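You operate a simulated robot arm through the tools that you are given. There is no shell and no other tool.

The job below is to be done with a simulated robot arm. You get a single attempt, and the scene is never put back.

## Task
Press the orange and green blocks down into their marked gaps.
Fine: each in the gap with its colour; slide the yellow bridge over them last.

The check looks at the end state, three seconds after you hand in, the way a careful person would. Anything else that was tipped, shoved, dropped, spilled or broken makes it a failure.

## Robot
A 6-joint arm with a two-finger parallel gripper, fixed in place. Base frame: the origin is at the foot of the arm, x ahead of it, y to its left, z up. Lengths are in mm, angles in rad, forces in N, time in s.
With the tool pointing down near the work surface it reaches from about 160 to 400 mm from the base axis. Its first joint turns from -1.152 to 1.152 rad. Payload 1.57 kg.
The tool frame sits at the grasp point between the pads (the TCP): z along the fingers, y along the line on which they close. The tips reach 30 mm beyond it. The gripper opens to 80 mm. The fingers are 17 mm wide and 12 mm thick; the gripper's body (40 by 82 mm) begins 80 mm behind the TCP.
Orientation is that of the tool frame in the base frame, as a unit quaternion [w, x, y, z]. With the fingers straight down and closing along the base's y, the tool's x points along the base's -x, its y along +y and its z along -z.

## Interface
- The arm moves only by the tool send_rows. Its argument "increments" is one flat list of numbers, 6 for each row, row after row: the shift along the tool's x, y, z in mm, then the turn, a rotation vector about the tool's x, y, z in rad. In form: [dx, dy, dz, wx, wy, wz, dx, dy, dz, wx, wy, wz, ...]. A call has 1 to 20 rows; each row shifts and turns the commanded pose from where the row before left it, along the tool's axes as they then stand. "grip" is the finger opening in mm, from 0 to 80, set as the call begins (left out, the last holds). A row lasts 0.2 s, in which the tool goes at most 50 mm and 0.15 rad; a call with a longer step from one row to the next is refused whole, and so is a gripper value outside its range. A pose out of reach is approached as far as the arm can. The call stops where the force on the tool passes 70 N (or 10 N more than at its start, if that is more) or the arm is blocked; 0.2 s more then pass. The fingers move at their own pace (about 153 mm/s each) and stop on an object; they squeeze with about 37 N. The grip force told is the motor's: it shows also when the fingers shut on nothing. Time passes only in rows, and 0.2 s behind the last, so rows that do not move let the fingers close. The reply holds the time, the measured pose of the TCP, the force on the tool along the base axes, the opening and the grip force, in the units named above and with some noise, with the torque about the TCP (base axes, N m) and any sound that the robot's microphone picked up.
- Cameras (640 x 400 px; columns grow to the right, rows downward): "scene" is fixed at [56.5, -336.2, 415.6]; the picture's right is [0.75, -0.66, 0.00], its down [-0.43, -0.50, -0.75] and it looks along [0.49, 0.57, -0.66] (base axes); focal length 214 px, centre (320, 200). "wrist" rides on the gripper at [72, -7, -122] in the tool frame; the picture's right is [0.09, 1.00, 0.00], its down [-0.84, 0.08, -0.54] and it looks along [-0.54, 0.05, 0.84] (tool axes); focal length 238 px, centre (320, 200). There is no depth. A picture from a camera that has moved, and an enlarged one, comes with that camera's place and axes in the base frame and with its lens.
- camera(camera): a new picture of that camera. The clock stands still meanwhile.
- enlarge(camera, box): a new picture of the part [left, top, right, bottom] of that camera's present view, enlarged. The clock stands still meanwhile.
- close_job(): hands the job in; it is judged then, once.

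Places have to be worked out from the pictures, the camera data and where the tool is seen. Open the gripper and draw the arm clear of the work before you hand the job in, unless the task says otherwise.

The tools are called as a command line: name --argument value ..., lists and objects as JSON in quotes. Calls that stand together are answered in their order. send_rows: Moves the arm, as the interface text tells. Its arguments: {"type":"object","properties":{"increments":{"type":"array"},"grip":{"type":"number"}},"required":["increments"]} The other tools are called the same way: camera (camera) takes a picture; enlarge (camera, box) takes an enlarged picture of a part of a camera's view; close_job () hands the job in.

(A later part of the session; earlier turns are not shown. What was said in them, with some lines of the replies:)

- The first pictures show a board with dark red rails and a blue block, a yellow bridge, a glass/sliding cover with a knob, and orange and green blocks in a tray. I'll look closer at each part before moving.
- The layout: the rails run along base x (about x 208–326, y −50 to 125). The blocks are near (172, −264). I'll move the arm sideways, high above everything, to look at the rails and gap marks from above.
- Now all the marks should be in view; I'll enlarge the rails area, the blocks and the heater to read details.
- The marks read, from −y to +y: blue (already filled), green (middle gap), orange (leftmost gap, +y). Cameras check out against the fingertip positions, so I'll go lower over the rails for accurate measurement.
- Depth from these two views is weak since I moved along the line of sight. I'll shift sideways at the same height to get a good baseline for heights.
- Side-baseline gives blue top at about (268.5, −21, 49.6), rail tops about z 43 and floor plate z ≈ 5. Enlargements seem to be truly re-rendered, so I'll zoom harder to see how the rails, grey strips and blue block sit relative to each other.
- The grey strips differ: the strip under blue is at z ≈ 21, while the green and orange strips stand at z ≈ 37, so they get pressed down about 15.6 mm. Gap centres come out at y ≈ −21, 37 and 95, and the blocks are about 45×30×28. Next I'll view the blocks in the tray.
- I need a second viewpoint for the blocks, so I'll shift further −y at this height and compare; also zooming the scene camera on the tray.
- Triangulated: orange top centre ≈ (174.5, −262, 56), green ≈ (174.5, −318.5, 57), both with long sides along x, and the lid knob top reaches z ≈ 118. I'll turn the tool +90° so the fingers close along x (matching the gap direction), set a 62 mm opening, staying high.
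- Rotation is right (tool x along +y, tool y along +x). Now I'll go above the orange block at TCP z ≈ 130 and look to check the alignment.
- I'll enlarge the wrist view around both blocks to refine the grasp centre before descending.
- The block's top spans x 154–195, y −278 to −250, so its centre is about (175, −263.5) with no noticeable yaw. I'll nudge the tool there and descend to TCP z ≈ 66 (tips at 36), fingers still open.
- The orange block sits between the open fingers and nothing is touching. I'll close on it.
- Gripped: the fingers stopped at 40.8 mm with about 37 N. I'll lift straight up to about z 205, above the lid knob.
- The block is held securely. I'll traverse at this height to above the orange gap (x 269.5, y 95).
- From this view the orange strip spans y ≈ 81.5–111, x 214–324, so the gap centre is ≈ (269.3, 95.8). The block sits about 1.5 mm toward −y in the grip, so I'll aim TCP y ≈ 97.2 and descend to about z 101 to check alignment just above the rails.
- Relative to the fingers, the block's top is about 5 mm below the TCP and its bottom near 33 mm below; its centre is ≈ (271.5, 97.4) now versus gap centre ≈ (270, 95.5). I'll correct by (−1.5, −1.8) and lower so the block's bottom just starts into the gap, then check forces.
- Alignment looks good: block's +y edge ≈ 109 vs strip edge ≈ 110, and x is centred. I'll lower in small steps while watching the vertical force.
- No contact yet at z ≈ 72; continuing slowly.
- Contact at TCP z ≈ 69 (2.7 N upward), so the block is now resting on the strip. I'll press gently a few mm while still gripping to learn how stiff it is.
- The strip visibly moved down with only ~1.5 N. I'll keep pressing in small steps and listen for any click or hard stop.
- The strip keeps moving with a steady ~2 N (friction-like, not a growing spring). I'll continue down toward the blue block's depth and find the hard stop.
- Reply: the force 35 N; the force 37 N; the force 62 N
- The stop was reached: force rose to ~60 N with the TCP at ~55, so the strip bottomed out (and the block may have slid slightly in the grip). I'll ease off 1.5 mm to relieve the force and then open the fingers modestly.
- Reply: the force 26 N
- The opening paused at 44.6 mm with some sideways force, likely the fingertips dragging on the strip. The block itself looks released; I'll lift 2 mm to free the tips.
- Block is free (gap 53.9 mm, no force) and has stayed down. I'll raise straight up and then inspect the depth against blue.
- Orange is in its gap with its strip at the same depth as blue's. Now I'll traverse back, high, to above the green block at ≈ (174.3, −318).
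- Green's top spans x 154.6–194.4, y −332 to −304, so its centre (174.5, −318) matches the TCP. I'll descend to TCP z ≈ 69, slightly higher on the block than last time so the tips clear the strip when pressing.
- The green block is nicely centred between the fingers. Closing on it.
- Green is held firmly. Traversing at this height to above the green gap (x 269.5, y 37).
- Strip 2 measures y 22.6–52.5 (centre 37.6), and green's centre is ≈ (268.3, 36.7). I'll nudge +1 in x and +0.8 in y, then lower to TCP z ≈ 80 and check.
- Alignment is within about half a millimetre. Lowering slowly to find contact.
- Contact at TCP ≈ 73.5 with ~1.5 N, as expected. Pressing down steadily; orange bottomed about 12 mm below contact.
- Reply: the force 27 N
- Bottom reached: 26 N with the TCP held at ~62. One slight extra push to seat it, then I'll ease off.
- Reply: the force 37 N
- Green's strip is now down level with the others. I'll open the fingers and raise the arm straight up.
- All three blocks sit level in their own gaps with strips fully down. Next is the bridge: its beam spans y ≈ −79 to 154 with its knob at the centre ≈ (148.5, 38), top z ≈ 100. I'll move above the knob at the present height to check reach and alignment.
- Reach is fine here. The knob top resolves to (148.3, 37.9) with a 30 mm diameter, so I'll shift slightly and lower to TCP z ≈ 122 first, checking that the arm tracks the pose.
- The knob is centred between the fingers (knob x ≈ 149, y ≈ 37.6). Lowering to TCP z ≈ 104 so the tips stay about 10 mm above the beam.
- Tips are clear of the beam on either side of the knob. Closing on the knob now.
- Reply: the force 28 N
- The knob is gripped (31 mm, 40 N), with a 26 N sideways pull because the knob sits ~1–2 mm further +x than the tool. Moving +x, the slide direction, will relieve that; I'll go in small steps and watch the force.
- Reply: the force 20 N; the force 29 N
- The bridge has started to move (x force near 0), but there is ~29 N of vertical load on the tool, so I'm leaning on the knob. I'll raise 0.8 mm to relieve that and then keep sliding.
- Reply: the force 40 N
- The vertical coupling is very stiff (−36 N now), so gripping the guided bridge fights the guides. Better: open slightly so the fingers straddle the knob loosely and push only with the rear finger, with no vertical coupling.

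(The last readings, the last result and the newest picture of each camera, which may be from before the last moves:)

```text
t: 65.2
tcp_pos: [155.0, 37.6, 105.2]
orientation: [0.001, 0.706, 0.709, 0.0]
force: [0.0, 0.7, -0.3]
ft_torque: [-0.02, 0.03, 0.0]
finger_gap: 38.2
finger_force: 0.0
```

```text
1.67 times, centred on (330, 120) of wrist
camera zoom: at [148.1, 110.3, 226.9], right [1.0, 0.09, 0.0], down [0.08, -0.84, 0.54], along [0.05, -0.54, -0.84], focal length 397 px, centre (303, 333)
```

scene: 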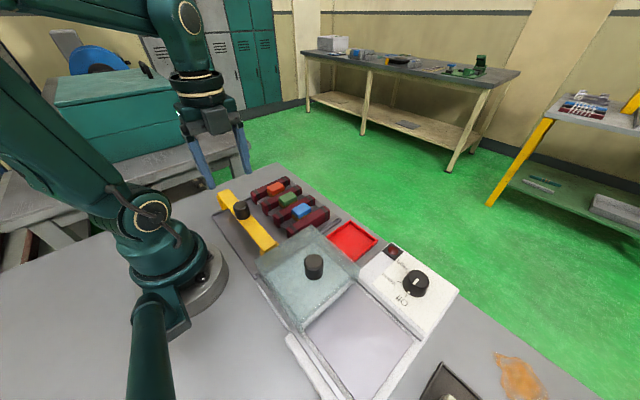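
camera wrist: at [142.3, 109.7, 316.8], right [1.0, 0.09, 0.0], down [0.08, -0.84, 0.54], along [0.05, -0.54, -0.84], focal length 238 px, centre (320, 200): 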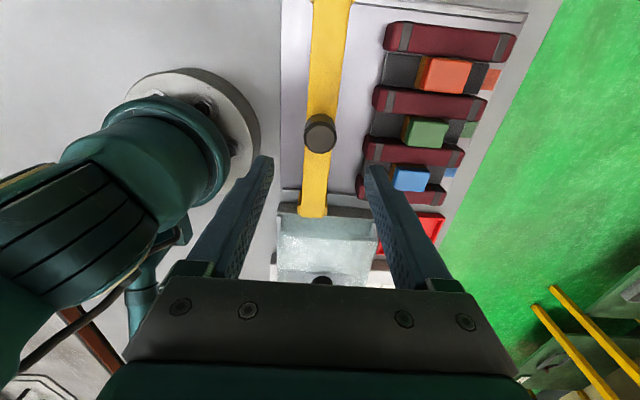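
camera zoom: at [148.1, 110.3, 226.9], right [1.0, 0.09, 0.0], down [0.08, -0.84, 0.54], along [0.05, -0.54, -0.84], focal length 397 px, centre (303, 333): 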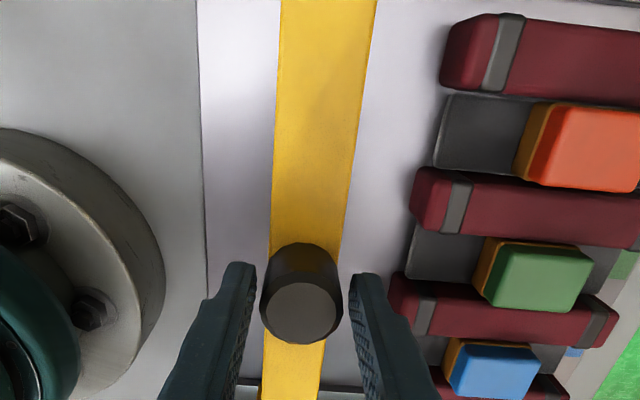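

Forces are zero now and the bridge has moved to about x = 154. I'll lower 3 mm to push nearer the knob's base, then slide +x with the rear finger in small steps.

send_rows --increments '[0, 0, 1.5, 0, 0, 0, 0, 0, 1.5, 0, 0, 0, 0, 0, 0, 0, 0, 0]'

send_rows --increments '[0, 2, 0, 0, 0, 0, 0, 2, 0, 0, 0, 0, 0, 2, 0, 0, 0, 0, 0, 2, 0, 0, 0, 0, 0, 2, 0, 0, 0, 0, 0, 0, 0, 0, 0, 0]'

enlarge --camera "scene" --box '[190, 140, 310, 260]'

```text
t: 66.0
tcp_pos: [154.9, 37.7, 101.5]
orientation: [0.001, 0.706, 0.708, 0.0]
force: [0.6, 0.4, -0.1]
ft_torque: [0.03, 0.0, 0.0]
finger_gap: 38.1
finger_force: 0.0
```

```text
t: 67.4
tcp_pos: [166.0, 38.5, 102.5]
orientation: [0.001, 0.707, 0.708, 0.0]
force: [-0.6, -0.6, 0.2]
ft_torque: [0.0, -0.02, -0.04]
finger_gap: 38.9
finger_force: 0.4
```

```text
3.33 times, centred on (250, 200) of scene
camera zoom: at [56.5, -336.2, 415.6], right [0.75, -0.66, 0.0], down [-0.43, -0.5, -0.75], along [0.49, 0.57, -0.66], focal length 715 px, centre (553, 200)
```

zoom: 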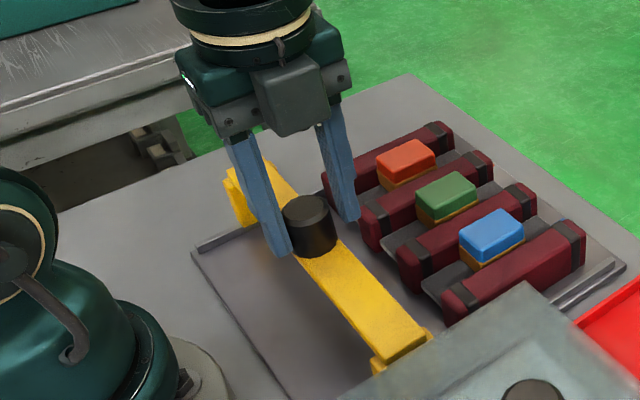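

The bridge slides freely now (near-zero force). Before continuing, I want to check the −y end's clearance to the glass lid and red tray along the slide path.

enlarge --camera "scene" --box '[240, 200, 340, 280]'

camera --camera "wrist"

enlarge --camera "wrist" --box '[260, 180, 420, 290]'

```text
5.00 times, centred on (290, 240) of scene
camera zoom: at [56.5, -336.2, 415.6], right [0.75, -0.66, 0.0], down [-0.43, -0.5, -0.75], along [0.49, 0.57, -0.66], focal length 1072 px, centre (470, 0)
```

zoom: 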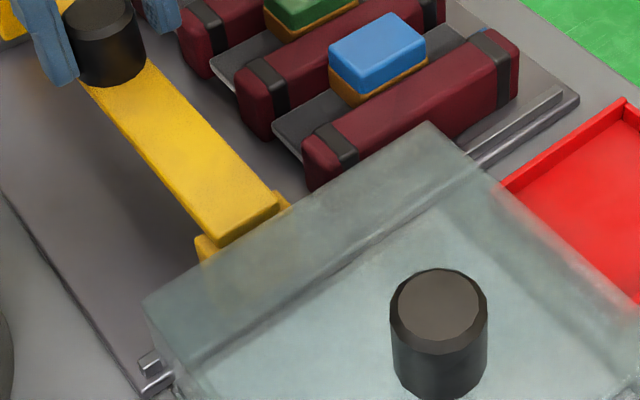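

```text
taken
camera wrist: at [158.8, 110.4, 224.2], right [1.0, 0.09, 0.0], down [0.08, -0.84, 0.54], along [0.05, -0.54, -0.84], focal length 238 px, centre (320, 200)
```

wrist: 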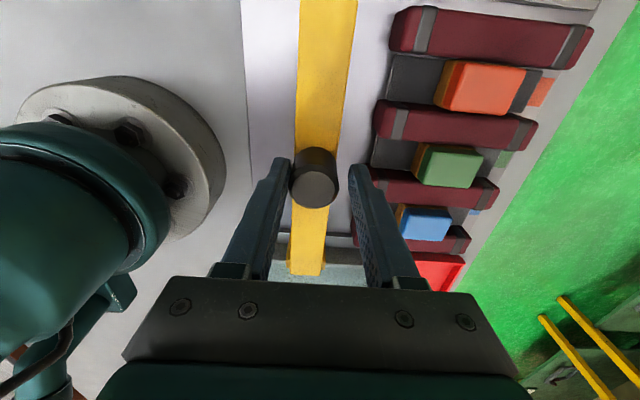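

```text
3.64 times, centred on (340, 235) of wrist
camera zoom: at [158.8, 110.4, 224.2], right [1.0, 0.09, 0.0], down [0.08, -0.84, 0.54], along [0.05, -0.54, -0.84], focal length 867 px, centre (247, 73)
```

zoom: 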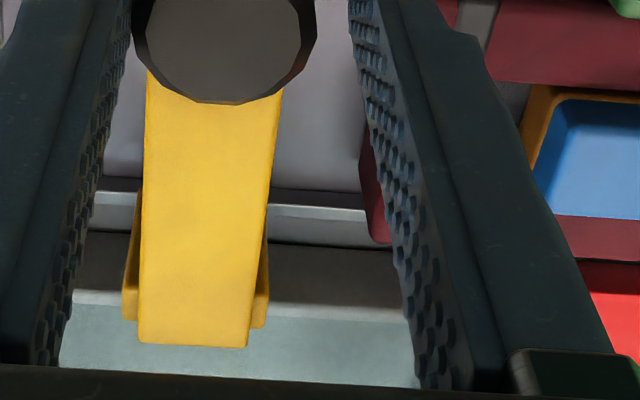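

The lid is a glass box whose +y wall is at y ≈ −95 and runs parallel to the slide, leaving about 12–16 mm past the bridge's end at −79; the red tray is further away. I'll keep sliding in stages, watching force.

send_rows --increments '[0, 3, 0, 0, 0, 0, 0, 3, 0, 0, 0, 0, 0, 3, 0, 0, 0, 0, 0, 3, 0, 0, 0, 0, 0, 3, 0, 0, 0, 0, 0, 3, 0, 0, 0, 0, 0, 3, 0, 0, 0, 0, 0, 3, 0, 0, 0, 0, 0, 3, 0, 0, 0, 0, 0, 3, 0, 0, 0, 0, 0, 3, 0, 0, 0, 0, 0, 0, 0, 0, 0, 0]'

enlarge --camera "scene" --box '[190, 140, 340, 260]'

camera --camera "wrist"

```text
t: 70.0
tcp_pos: [199.9, 39.4, 101.0]
orientation: [0.001, 0.707, 0.707, 0.0]
force: [-1.2, 0.0, 0.9]
ft_torque: [-0.03, 0.05, 0.02]
finger_gap: 38.8
finger_force: 0.5
```

```text
3.33 times, centred on (265, 200) of scene
camera zoom: at [56.5, -336.2, 415.6], right [0.75, -0.66, 0.0], down [-0.43, -0.5, -0.75], along [0.49, 0.57, -0.66], focal length 715 px, centre (503, 200)
```

zoom: 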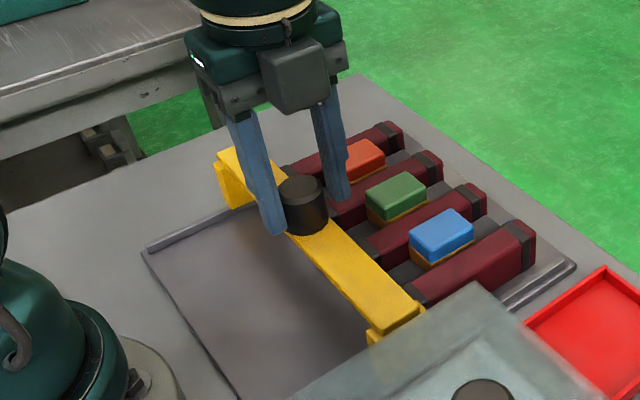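

```text
taken
camera wrist: at [191.5, 110.5, 224.1], right [1.0, 0.09, 0.0], down [0.08, -0.84, 0.54], along [0.05, -0.54, -0.84], focal length 238 px, centre (320, 200)
```

wrist: 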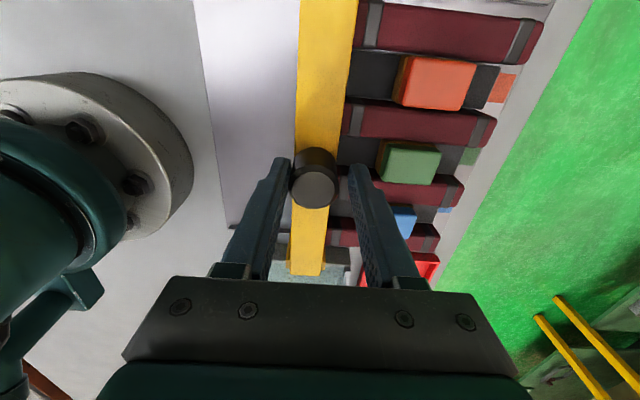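

The bridge is sliding cleanly and square, force ~1 N. Continuing another 33 mm, up to just before the blocks.

send_rows --increments '[0, 3, 0, 0, 0, 0, 0, 3, 0, 0, 0, 0, 0, 3, 0, 0, 0, 0, 0, 3, 0, 0, 0, 0, 0, 3, 0, 0, 0, 0, 0, 3, 0, 0, 0, 0, 0, 3, 0, 0, 0, 0, 0, 3, 0, 0, 0, 0, 0, 3, 0, 0, 0, 0, 0, 3, 0, 0, 0, 0, 0, 0, 0, 0, 0, 0]'

enlarge --camera "scene" --box '[225, 150, 335, 240]'

camera --camera "wrist"

```text
t: 72.4
tcp_pos: [228.5, 39.5, 101.2]
orientation: [0.0, 0.707, 0.708, 0.0]
force: [-1.0, -0.3, -0.4]
ft_torque: [-0.02, 0.02, -0.01]
finger_gap: 39.0
finger_force: 0.7
```

```text
4.44 times, centred on (280, 195) of scene
camera zoom: at [56.5, -336.2, 415.6], right [0.75, -0.66, 0.0], down [-0.43, -0.5, -0.75], along [0.49, 0.57, -0.66], focal length 953 px, centre (498, 222)
```

zoom: 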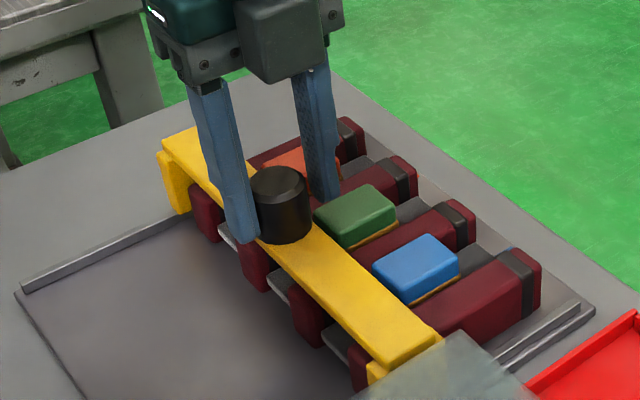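

```text
taken
camera wrist: at [221.2, 110.7, 223.8], right [1.0, 0.09, 0.0], down [0.08, -0.84, 0.54], along [0.05, -0.54, -0.84], focal length 238 px, centre (320, 200)
```

wrist: 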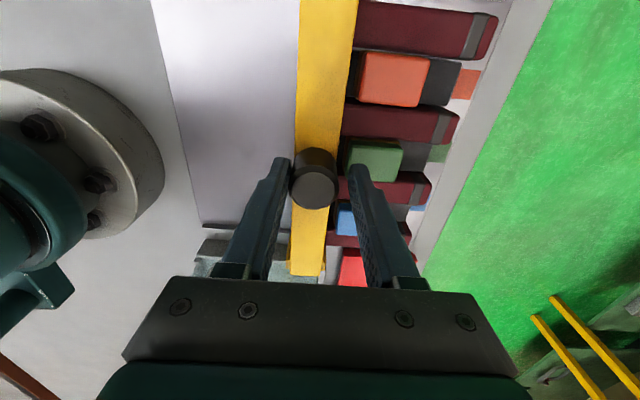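

The beam's leading edge is just about to pass over the blocks. I'll go slowly here to detect any contact with the block tops.

send_rows --increments '[0, 1.5, 0, 0, 0, 0, 0, 1.5, 0, 0, 0, 0, 0, 1.5, 0, 0, 0, 0, 0, 1.5, 0, 0, 0, 0, 0, 1.5, 0, 0, 0, 0, 0, 1.5, 0, 0, 0, 0, 0, 1.5, 0, 0, 0, 0, 0, 1.5, 0, 0, 0, 0, 0, 0, 0, 0, 0, 0]'

send_rows --increments '[0, 1.5, 0, 0, 0, 0, 0, 1.5, 0, 0, 0, 0, 0, 1.5, 0, 0, 0, 0, 0, 1.5, 0, 0, 0, 0, 0, 1.5, 0, 0, 0, 0, 0, 1.5, 0, 0, 0, 0, 0, 0, 0, 0, 0, 0]'

enlarge --camera "scene" --box '[225, 150, 335, 240]'

camera --camera "wrist"

```text
t: 74.4
tcp_pos: [240.4, 38.2, 102.2]
orientation: [0.001, 0.706, 0.708, 0.0]
force: [-1.7, 0.0, -0.1]
ft_torque: [-0.01, 0.05, 0.01]
finger_gap: 38.7
finger_force: 0.7
```

```text
t: 76.0
tcp_pos: [249.3, 39.1, 101.7]
orientation: [0.001, 0.707, 0.708, 0.0]
force: [-1.4, -0.1, 0.2]
ft_torque: [-0.02, 0.05, -0.03]
finger_gap: 39.0
finger_force: 0.4
```

```text
4.44 times, centred on (280, 195) of scene
camera zoom: at [56.5, -336.2, 415.6], right [0.75, -0.66, 0.0], down [-0.43, -0.5, -0.75], along [0.49, 0.57, -0.66], focal length 953 px, centre (498, 222)
```

zoom: 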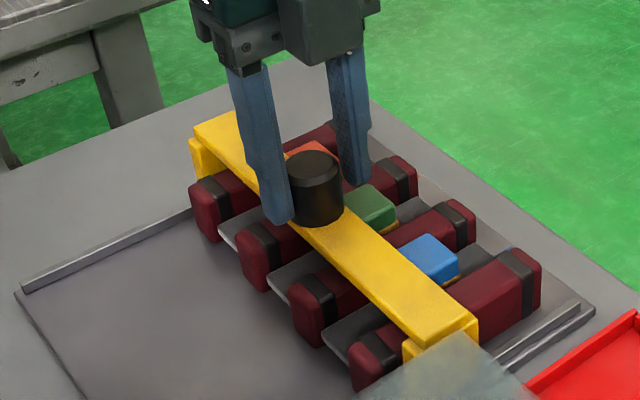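

```text
taken
camera wrist: at [242.4, 110.7, 224.4], right [1.0, 0.09, 0.0], down [0.08, -0.84, 0.54], along [0.05, -0.54, -0.84], focal length 238 px, centre (320, 200)
```

wrist: 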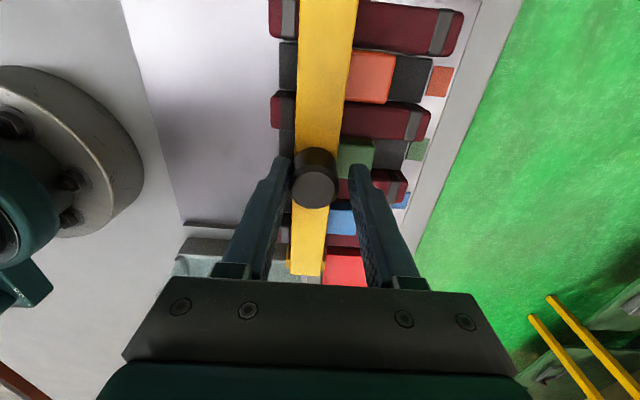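

The beam passes over the blocks with no added resistance. I'll slide the final ~24 mm to centre the bridge over the blocks (bridge centre x ≈ 269.5).

send_rows --increments '[0, 1.5, 0, 0, 0, 0, 0, 1.5, 0, 0, 0, 0, 0, 1.5, 0, 0, 0, 0, 0, 1.5, 0, 0, 0, 0, 0, 1.5, 0, 0, 0, 0, 0, 1.5, 0, 0, 0, 0, 0, 1.5, 0, 0, 0, 0, 0, 1.5, 0, 0, 0, 0, 0, 1.5, 0, 0, 0, 0, 0, 1.5, 0, 0, 0, 0, 0, 1.5, 0, 0, 0, 0, 0, 1.5, 0, 0, 0, 0, 0, 1.5, 0, 0, 0, 0, 0, 1.5, 0, 0, 0, 0, 0, 1.5, 0, 0, 0, 0, 0, 0, 0, 0, 0, 0]'

enlarge --camera "scene" --box '[225, 150, 335, 240]'

camera --camera "wrist"

enlarge --camera "wrist" --box '[200, 0, 460, 280]'

```text
t: 79.4
tcp_pos: [272.3, 38.3, 103.4]
orientation: [0.001, 0.706, 0.708, 0.0]
force: [0.0, -0.1, -0.1]
ft_torque: [-0.01, 0.0, -0.02]
finger_gap: 38.4
finger_force: 0.4
```

```text
4.44 times, centred on (280, 195) of scene
camera zoom: at [56.5, -336.2, 415.6], right [0.75, -0.66, 0.0], down [-0.43, -0.5, -0.75], along [0.49, 0.57, -0.66], focal length 953 px, centre (498, 222)
```

zoom: 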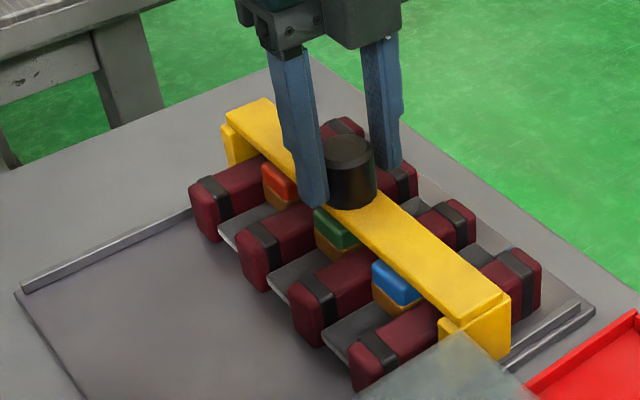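

```text
taken
camera wrist: at [264.6, 110.7, 224.2], right [1.0, 0.09, 0.0], down [0.08, -0.84, 0.54], along [0.05, -0.54, -0.84], focal length 238 px, centre (320, 200)
```

wrist: 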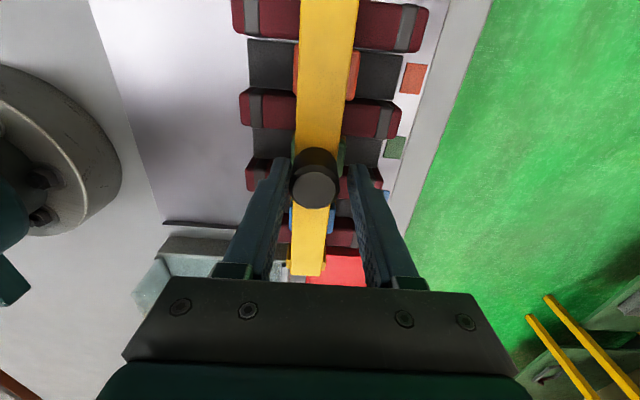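

```text
1.43 times, centred on (330, 140) of wrist
camera zoom: at [264.6, 110.7, 224.2], right [1.0, 0.09, 0.0], down [0.08, -0.84, 0.54], along [0.05, -0.54, -0.84], focal length 340 px, centre (306, 286)
```

zoom: 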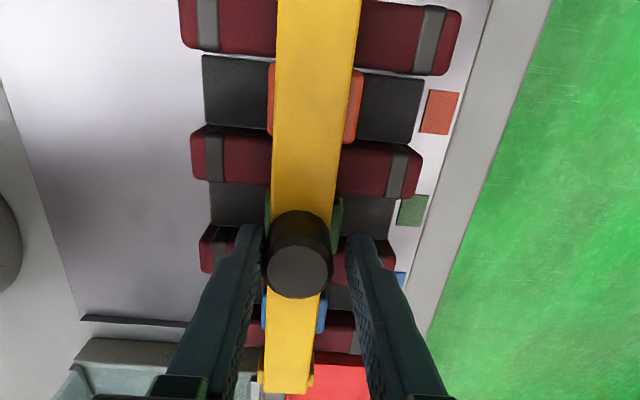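

The bridge is now centred over all three blocks (orange shows equally on both sides of the beam) and forces are zero. I'll open the fingers away from the knob, then lift straight up.

send_rows --increments '[0, -4, 0, 0, 0, 0, 0, 0, 0, 0, 0, 0, 0, 0, 0, 0, 0, 0]' --grip 60

send_rows --increments '[0, 0, -8, 0, 0, 0, 0, 0, -15, 0, 0, 0, 0, 0, -20, 0, 0, 0, 0, 0, -25, 0, 0, 0, 0, 0, -25, 0, 0, 0, 0, 0, -25, 0, 0, 0, 0, 0, 0, 0, 0, 0]'

enlarge --camera "scene" --box '[225, 150, 335, 240]'

camera --camera "scene"

camera --camera "wrist"

```text
t: 80.2
tcp_pos: [268.6, 39.3, 101.5]
orientation: [0.001, 0.707, 0.707, 0.0]
force: [0.1, -0.3, -1.0]
ft_torque: [0.0, 0.03, 0.04]
finger_gap: 60.1
finger_force: 0.1
```

```text
t: 81.8
tcp_pos: [268.9, 38.9, 219.9]
orientation: [0.001, 0.707, 0.707, 0.001]
force: [0.0, -0.9, 0.3]
ft_torque: [-0.01, 0.02, 0.0]
finger_gap: 59.9
finger_force: 0.0
```

```text
4.44 times, centred on (280, 195) of scene
camera zoom: at [56.5, -336.2, 415.6], right [0.75, -0.66, 0.0], down [-0.43, -0.5, -0.75], along [0.49, 0.57, -0.66], focal length 953 px, centre (498, 222)
```

zoom: 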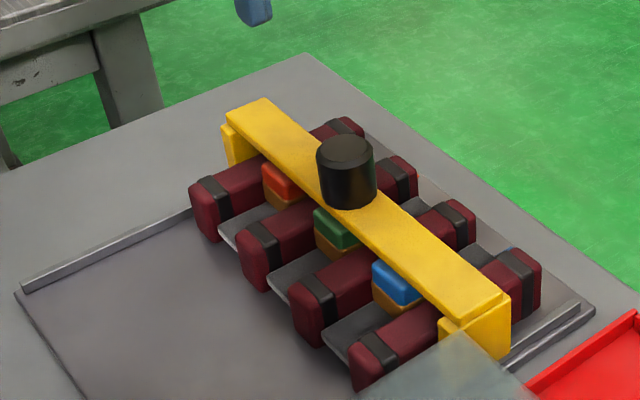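

```text
taken
```

scene: 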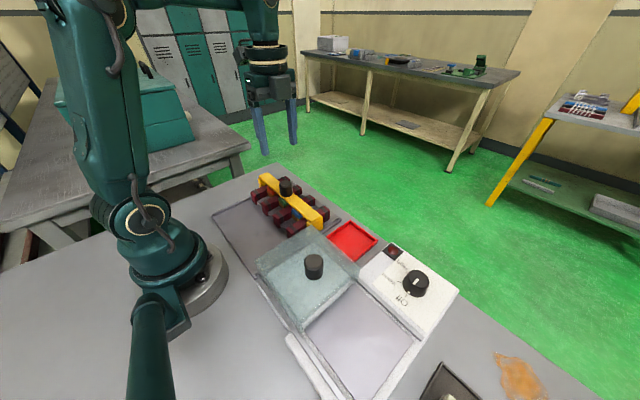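

```text
taken
camera wrist: at [260.5, 111.1, 342.6], right [1.0, 0.09, 0.0], down [0.08, -0.84, 0.54], along [0.05, -0.54, -0.84], focal length 238 px, centre (320, 200)
```

wrist: 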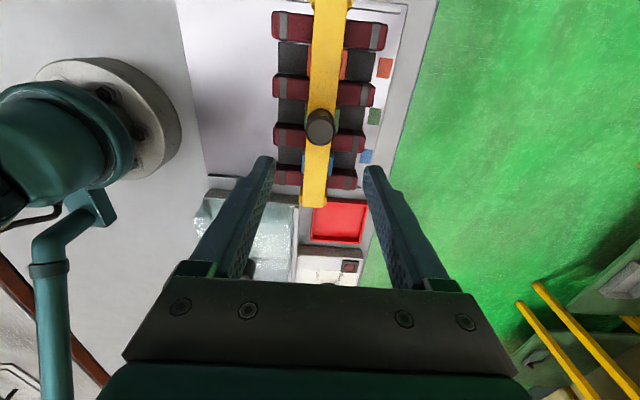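

Everything looks settled. One last close look at the bridge over the blocks, and at the rest of the bench, before handing in.

enlarge --camera "wrist" --box '[250, 0, 420, 220]'

enlarge --camera "scene" --box '[240, 165, 300, 235]'

enlarge --camera "scene" --box '[230, 220, 470, 400]'

```text
1.82 times, centred on (335, 110) of wrist
camera zoom: at [260.5, 111.1, 342.6], right [1.0, 0.09, 0.0], down [0.08, -0.84, 0.54], along [0.05, -0.54, -0.84], focal length 433 px, centre (293, 364)
```

zoom: 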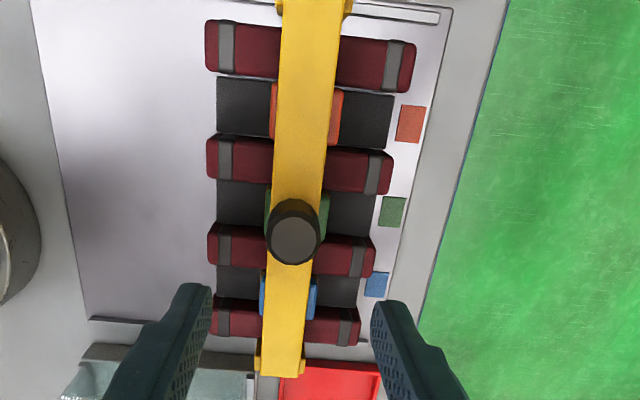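

```text
5.71 times, centred on (270, 200) of scene
camera zoom: at [56.5, -336.2, 415.6], right [0.75, -0.66, 0.0], down [-0.43, -0.5, -0.75], along [0.49, 0.57, -0.66], focal length 1226 px, centre (606, 200)
```

zoom: 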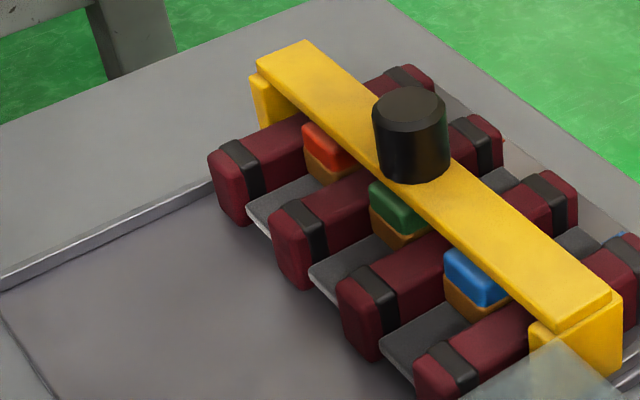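

```text
2.22 times, centred on (350, 310) of scene
camera zoom: at [56.5, -336.2, 415.6], right [0.75, -0.66, 0.0], down [-0.43, -0.5, -0.75], along [0.49, 0.57, -0.66], focal length 477 px, centre (253, -44)
```

zoom: 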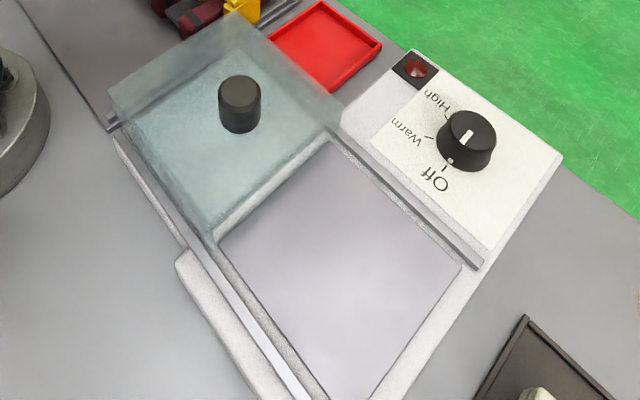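

Blocks are level in their matching gaps, the bridge is square and centred over them, and the lid, dial (Off), and trays are untouched. I'll raise the arm a bit further and open the gripper fully to be clear.

send_rows --increments '[0, 0, -20, 0, 0, 0, 0, 0, -20, 0, 0, 0, 0, -10, -20, 0, 0, 0, 0, -15, 0, 0, 0, 0, 0, -15, 0, 0, 0, 0, 0, 0, 0, 0, 0, 0]' --grip 80

camera --camera "scene"

```text
t: 83.2
tcp_pos: [227.9, 39.9, 280.8]
orientation: [0.001, 0.706, 0.708, 0.0]
force: [0.0, -0.4, 0.2]
ft_torque: [-0.03, -0.03, 0.04]
finger_gap: 80.0
finger_force: 0.0
```

```text
taken
```

scene: 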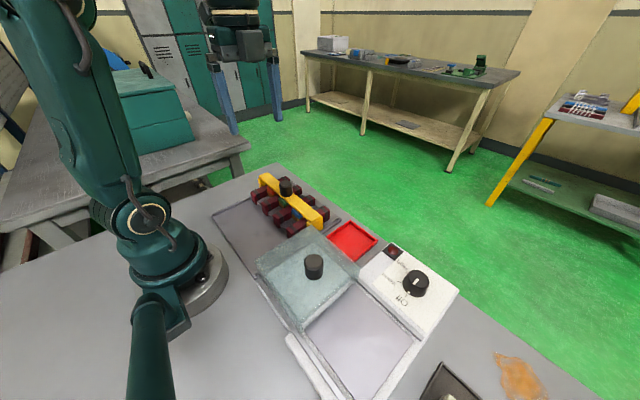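

The arm is clear with the gripper open, both blocks are pressed in place, and the bridge is over them. Handing in the job.

close_job

```text
The job is handed in.
```

The orange and green blocks are pressed down in the gaps with their colours, and I slid the yellow bridge over them last. I've handed the job in; the reply only confirmed that it was received.

- **Blocks:** I pressed each block until its grey strip hit bottom. Both now sit level with the blue block that was already in place.
- **Bridge:** I first gripped the bridge's knob, but that strained against the guides (up to about 37 N vertically). I loosened the fingers and pushed it the rest of the way with one finger. It slid freely and now sits centred over all three blocks.
- **Everything else:** In the last pictures the glass lid, the heater dial (still at Off), the red tray and the blue block look undisturbed. I ended with the gripper fully open and the arm raised well clear of the work.
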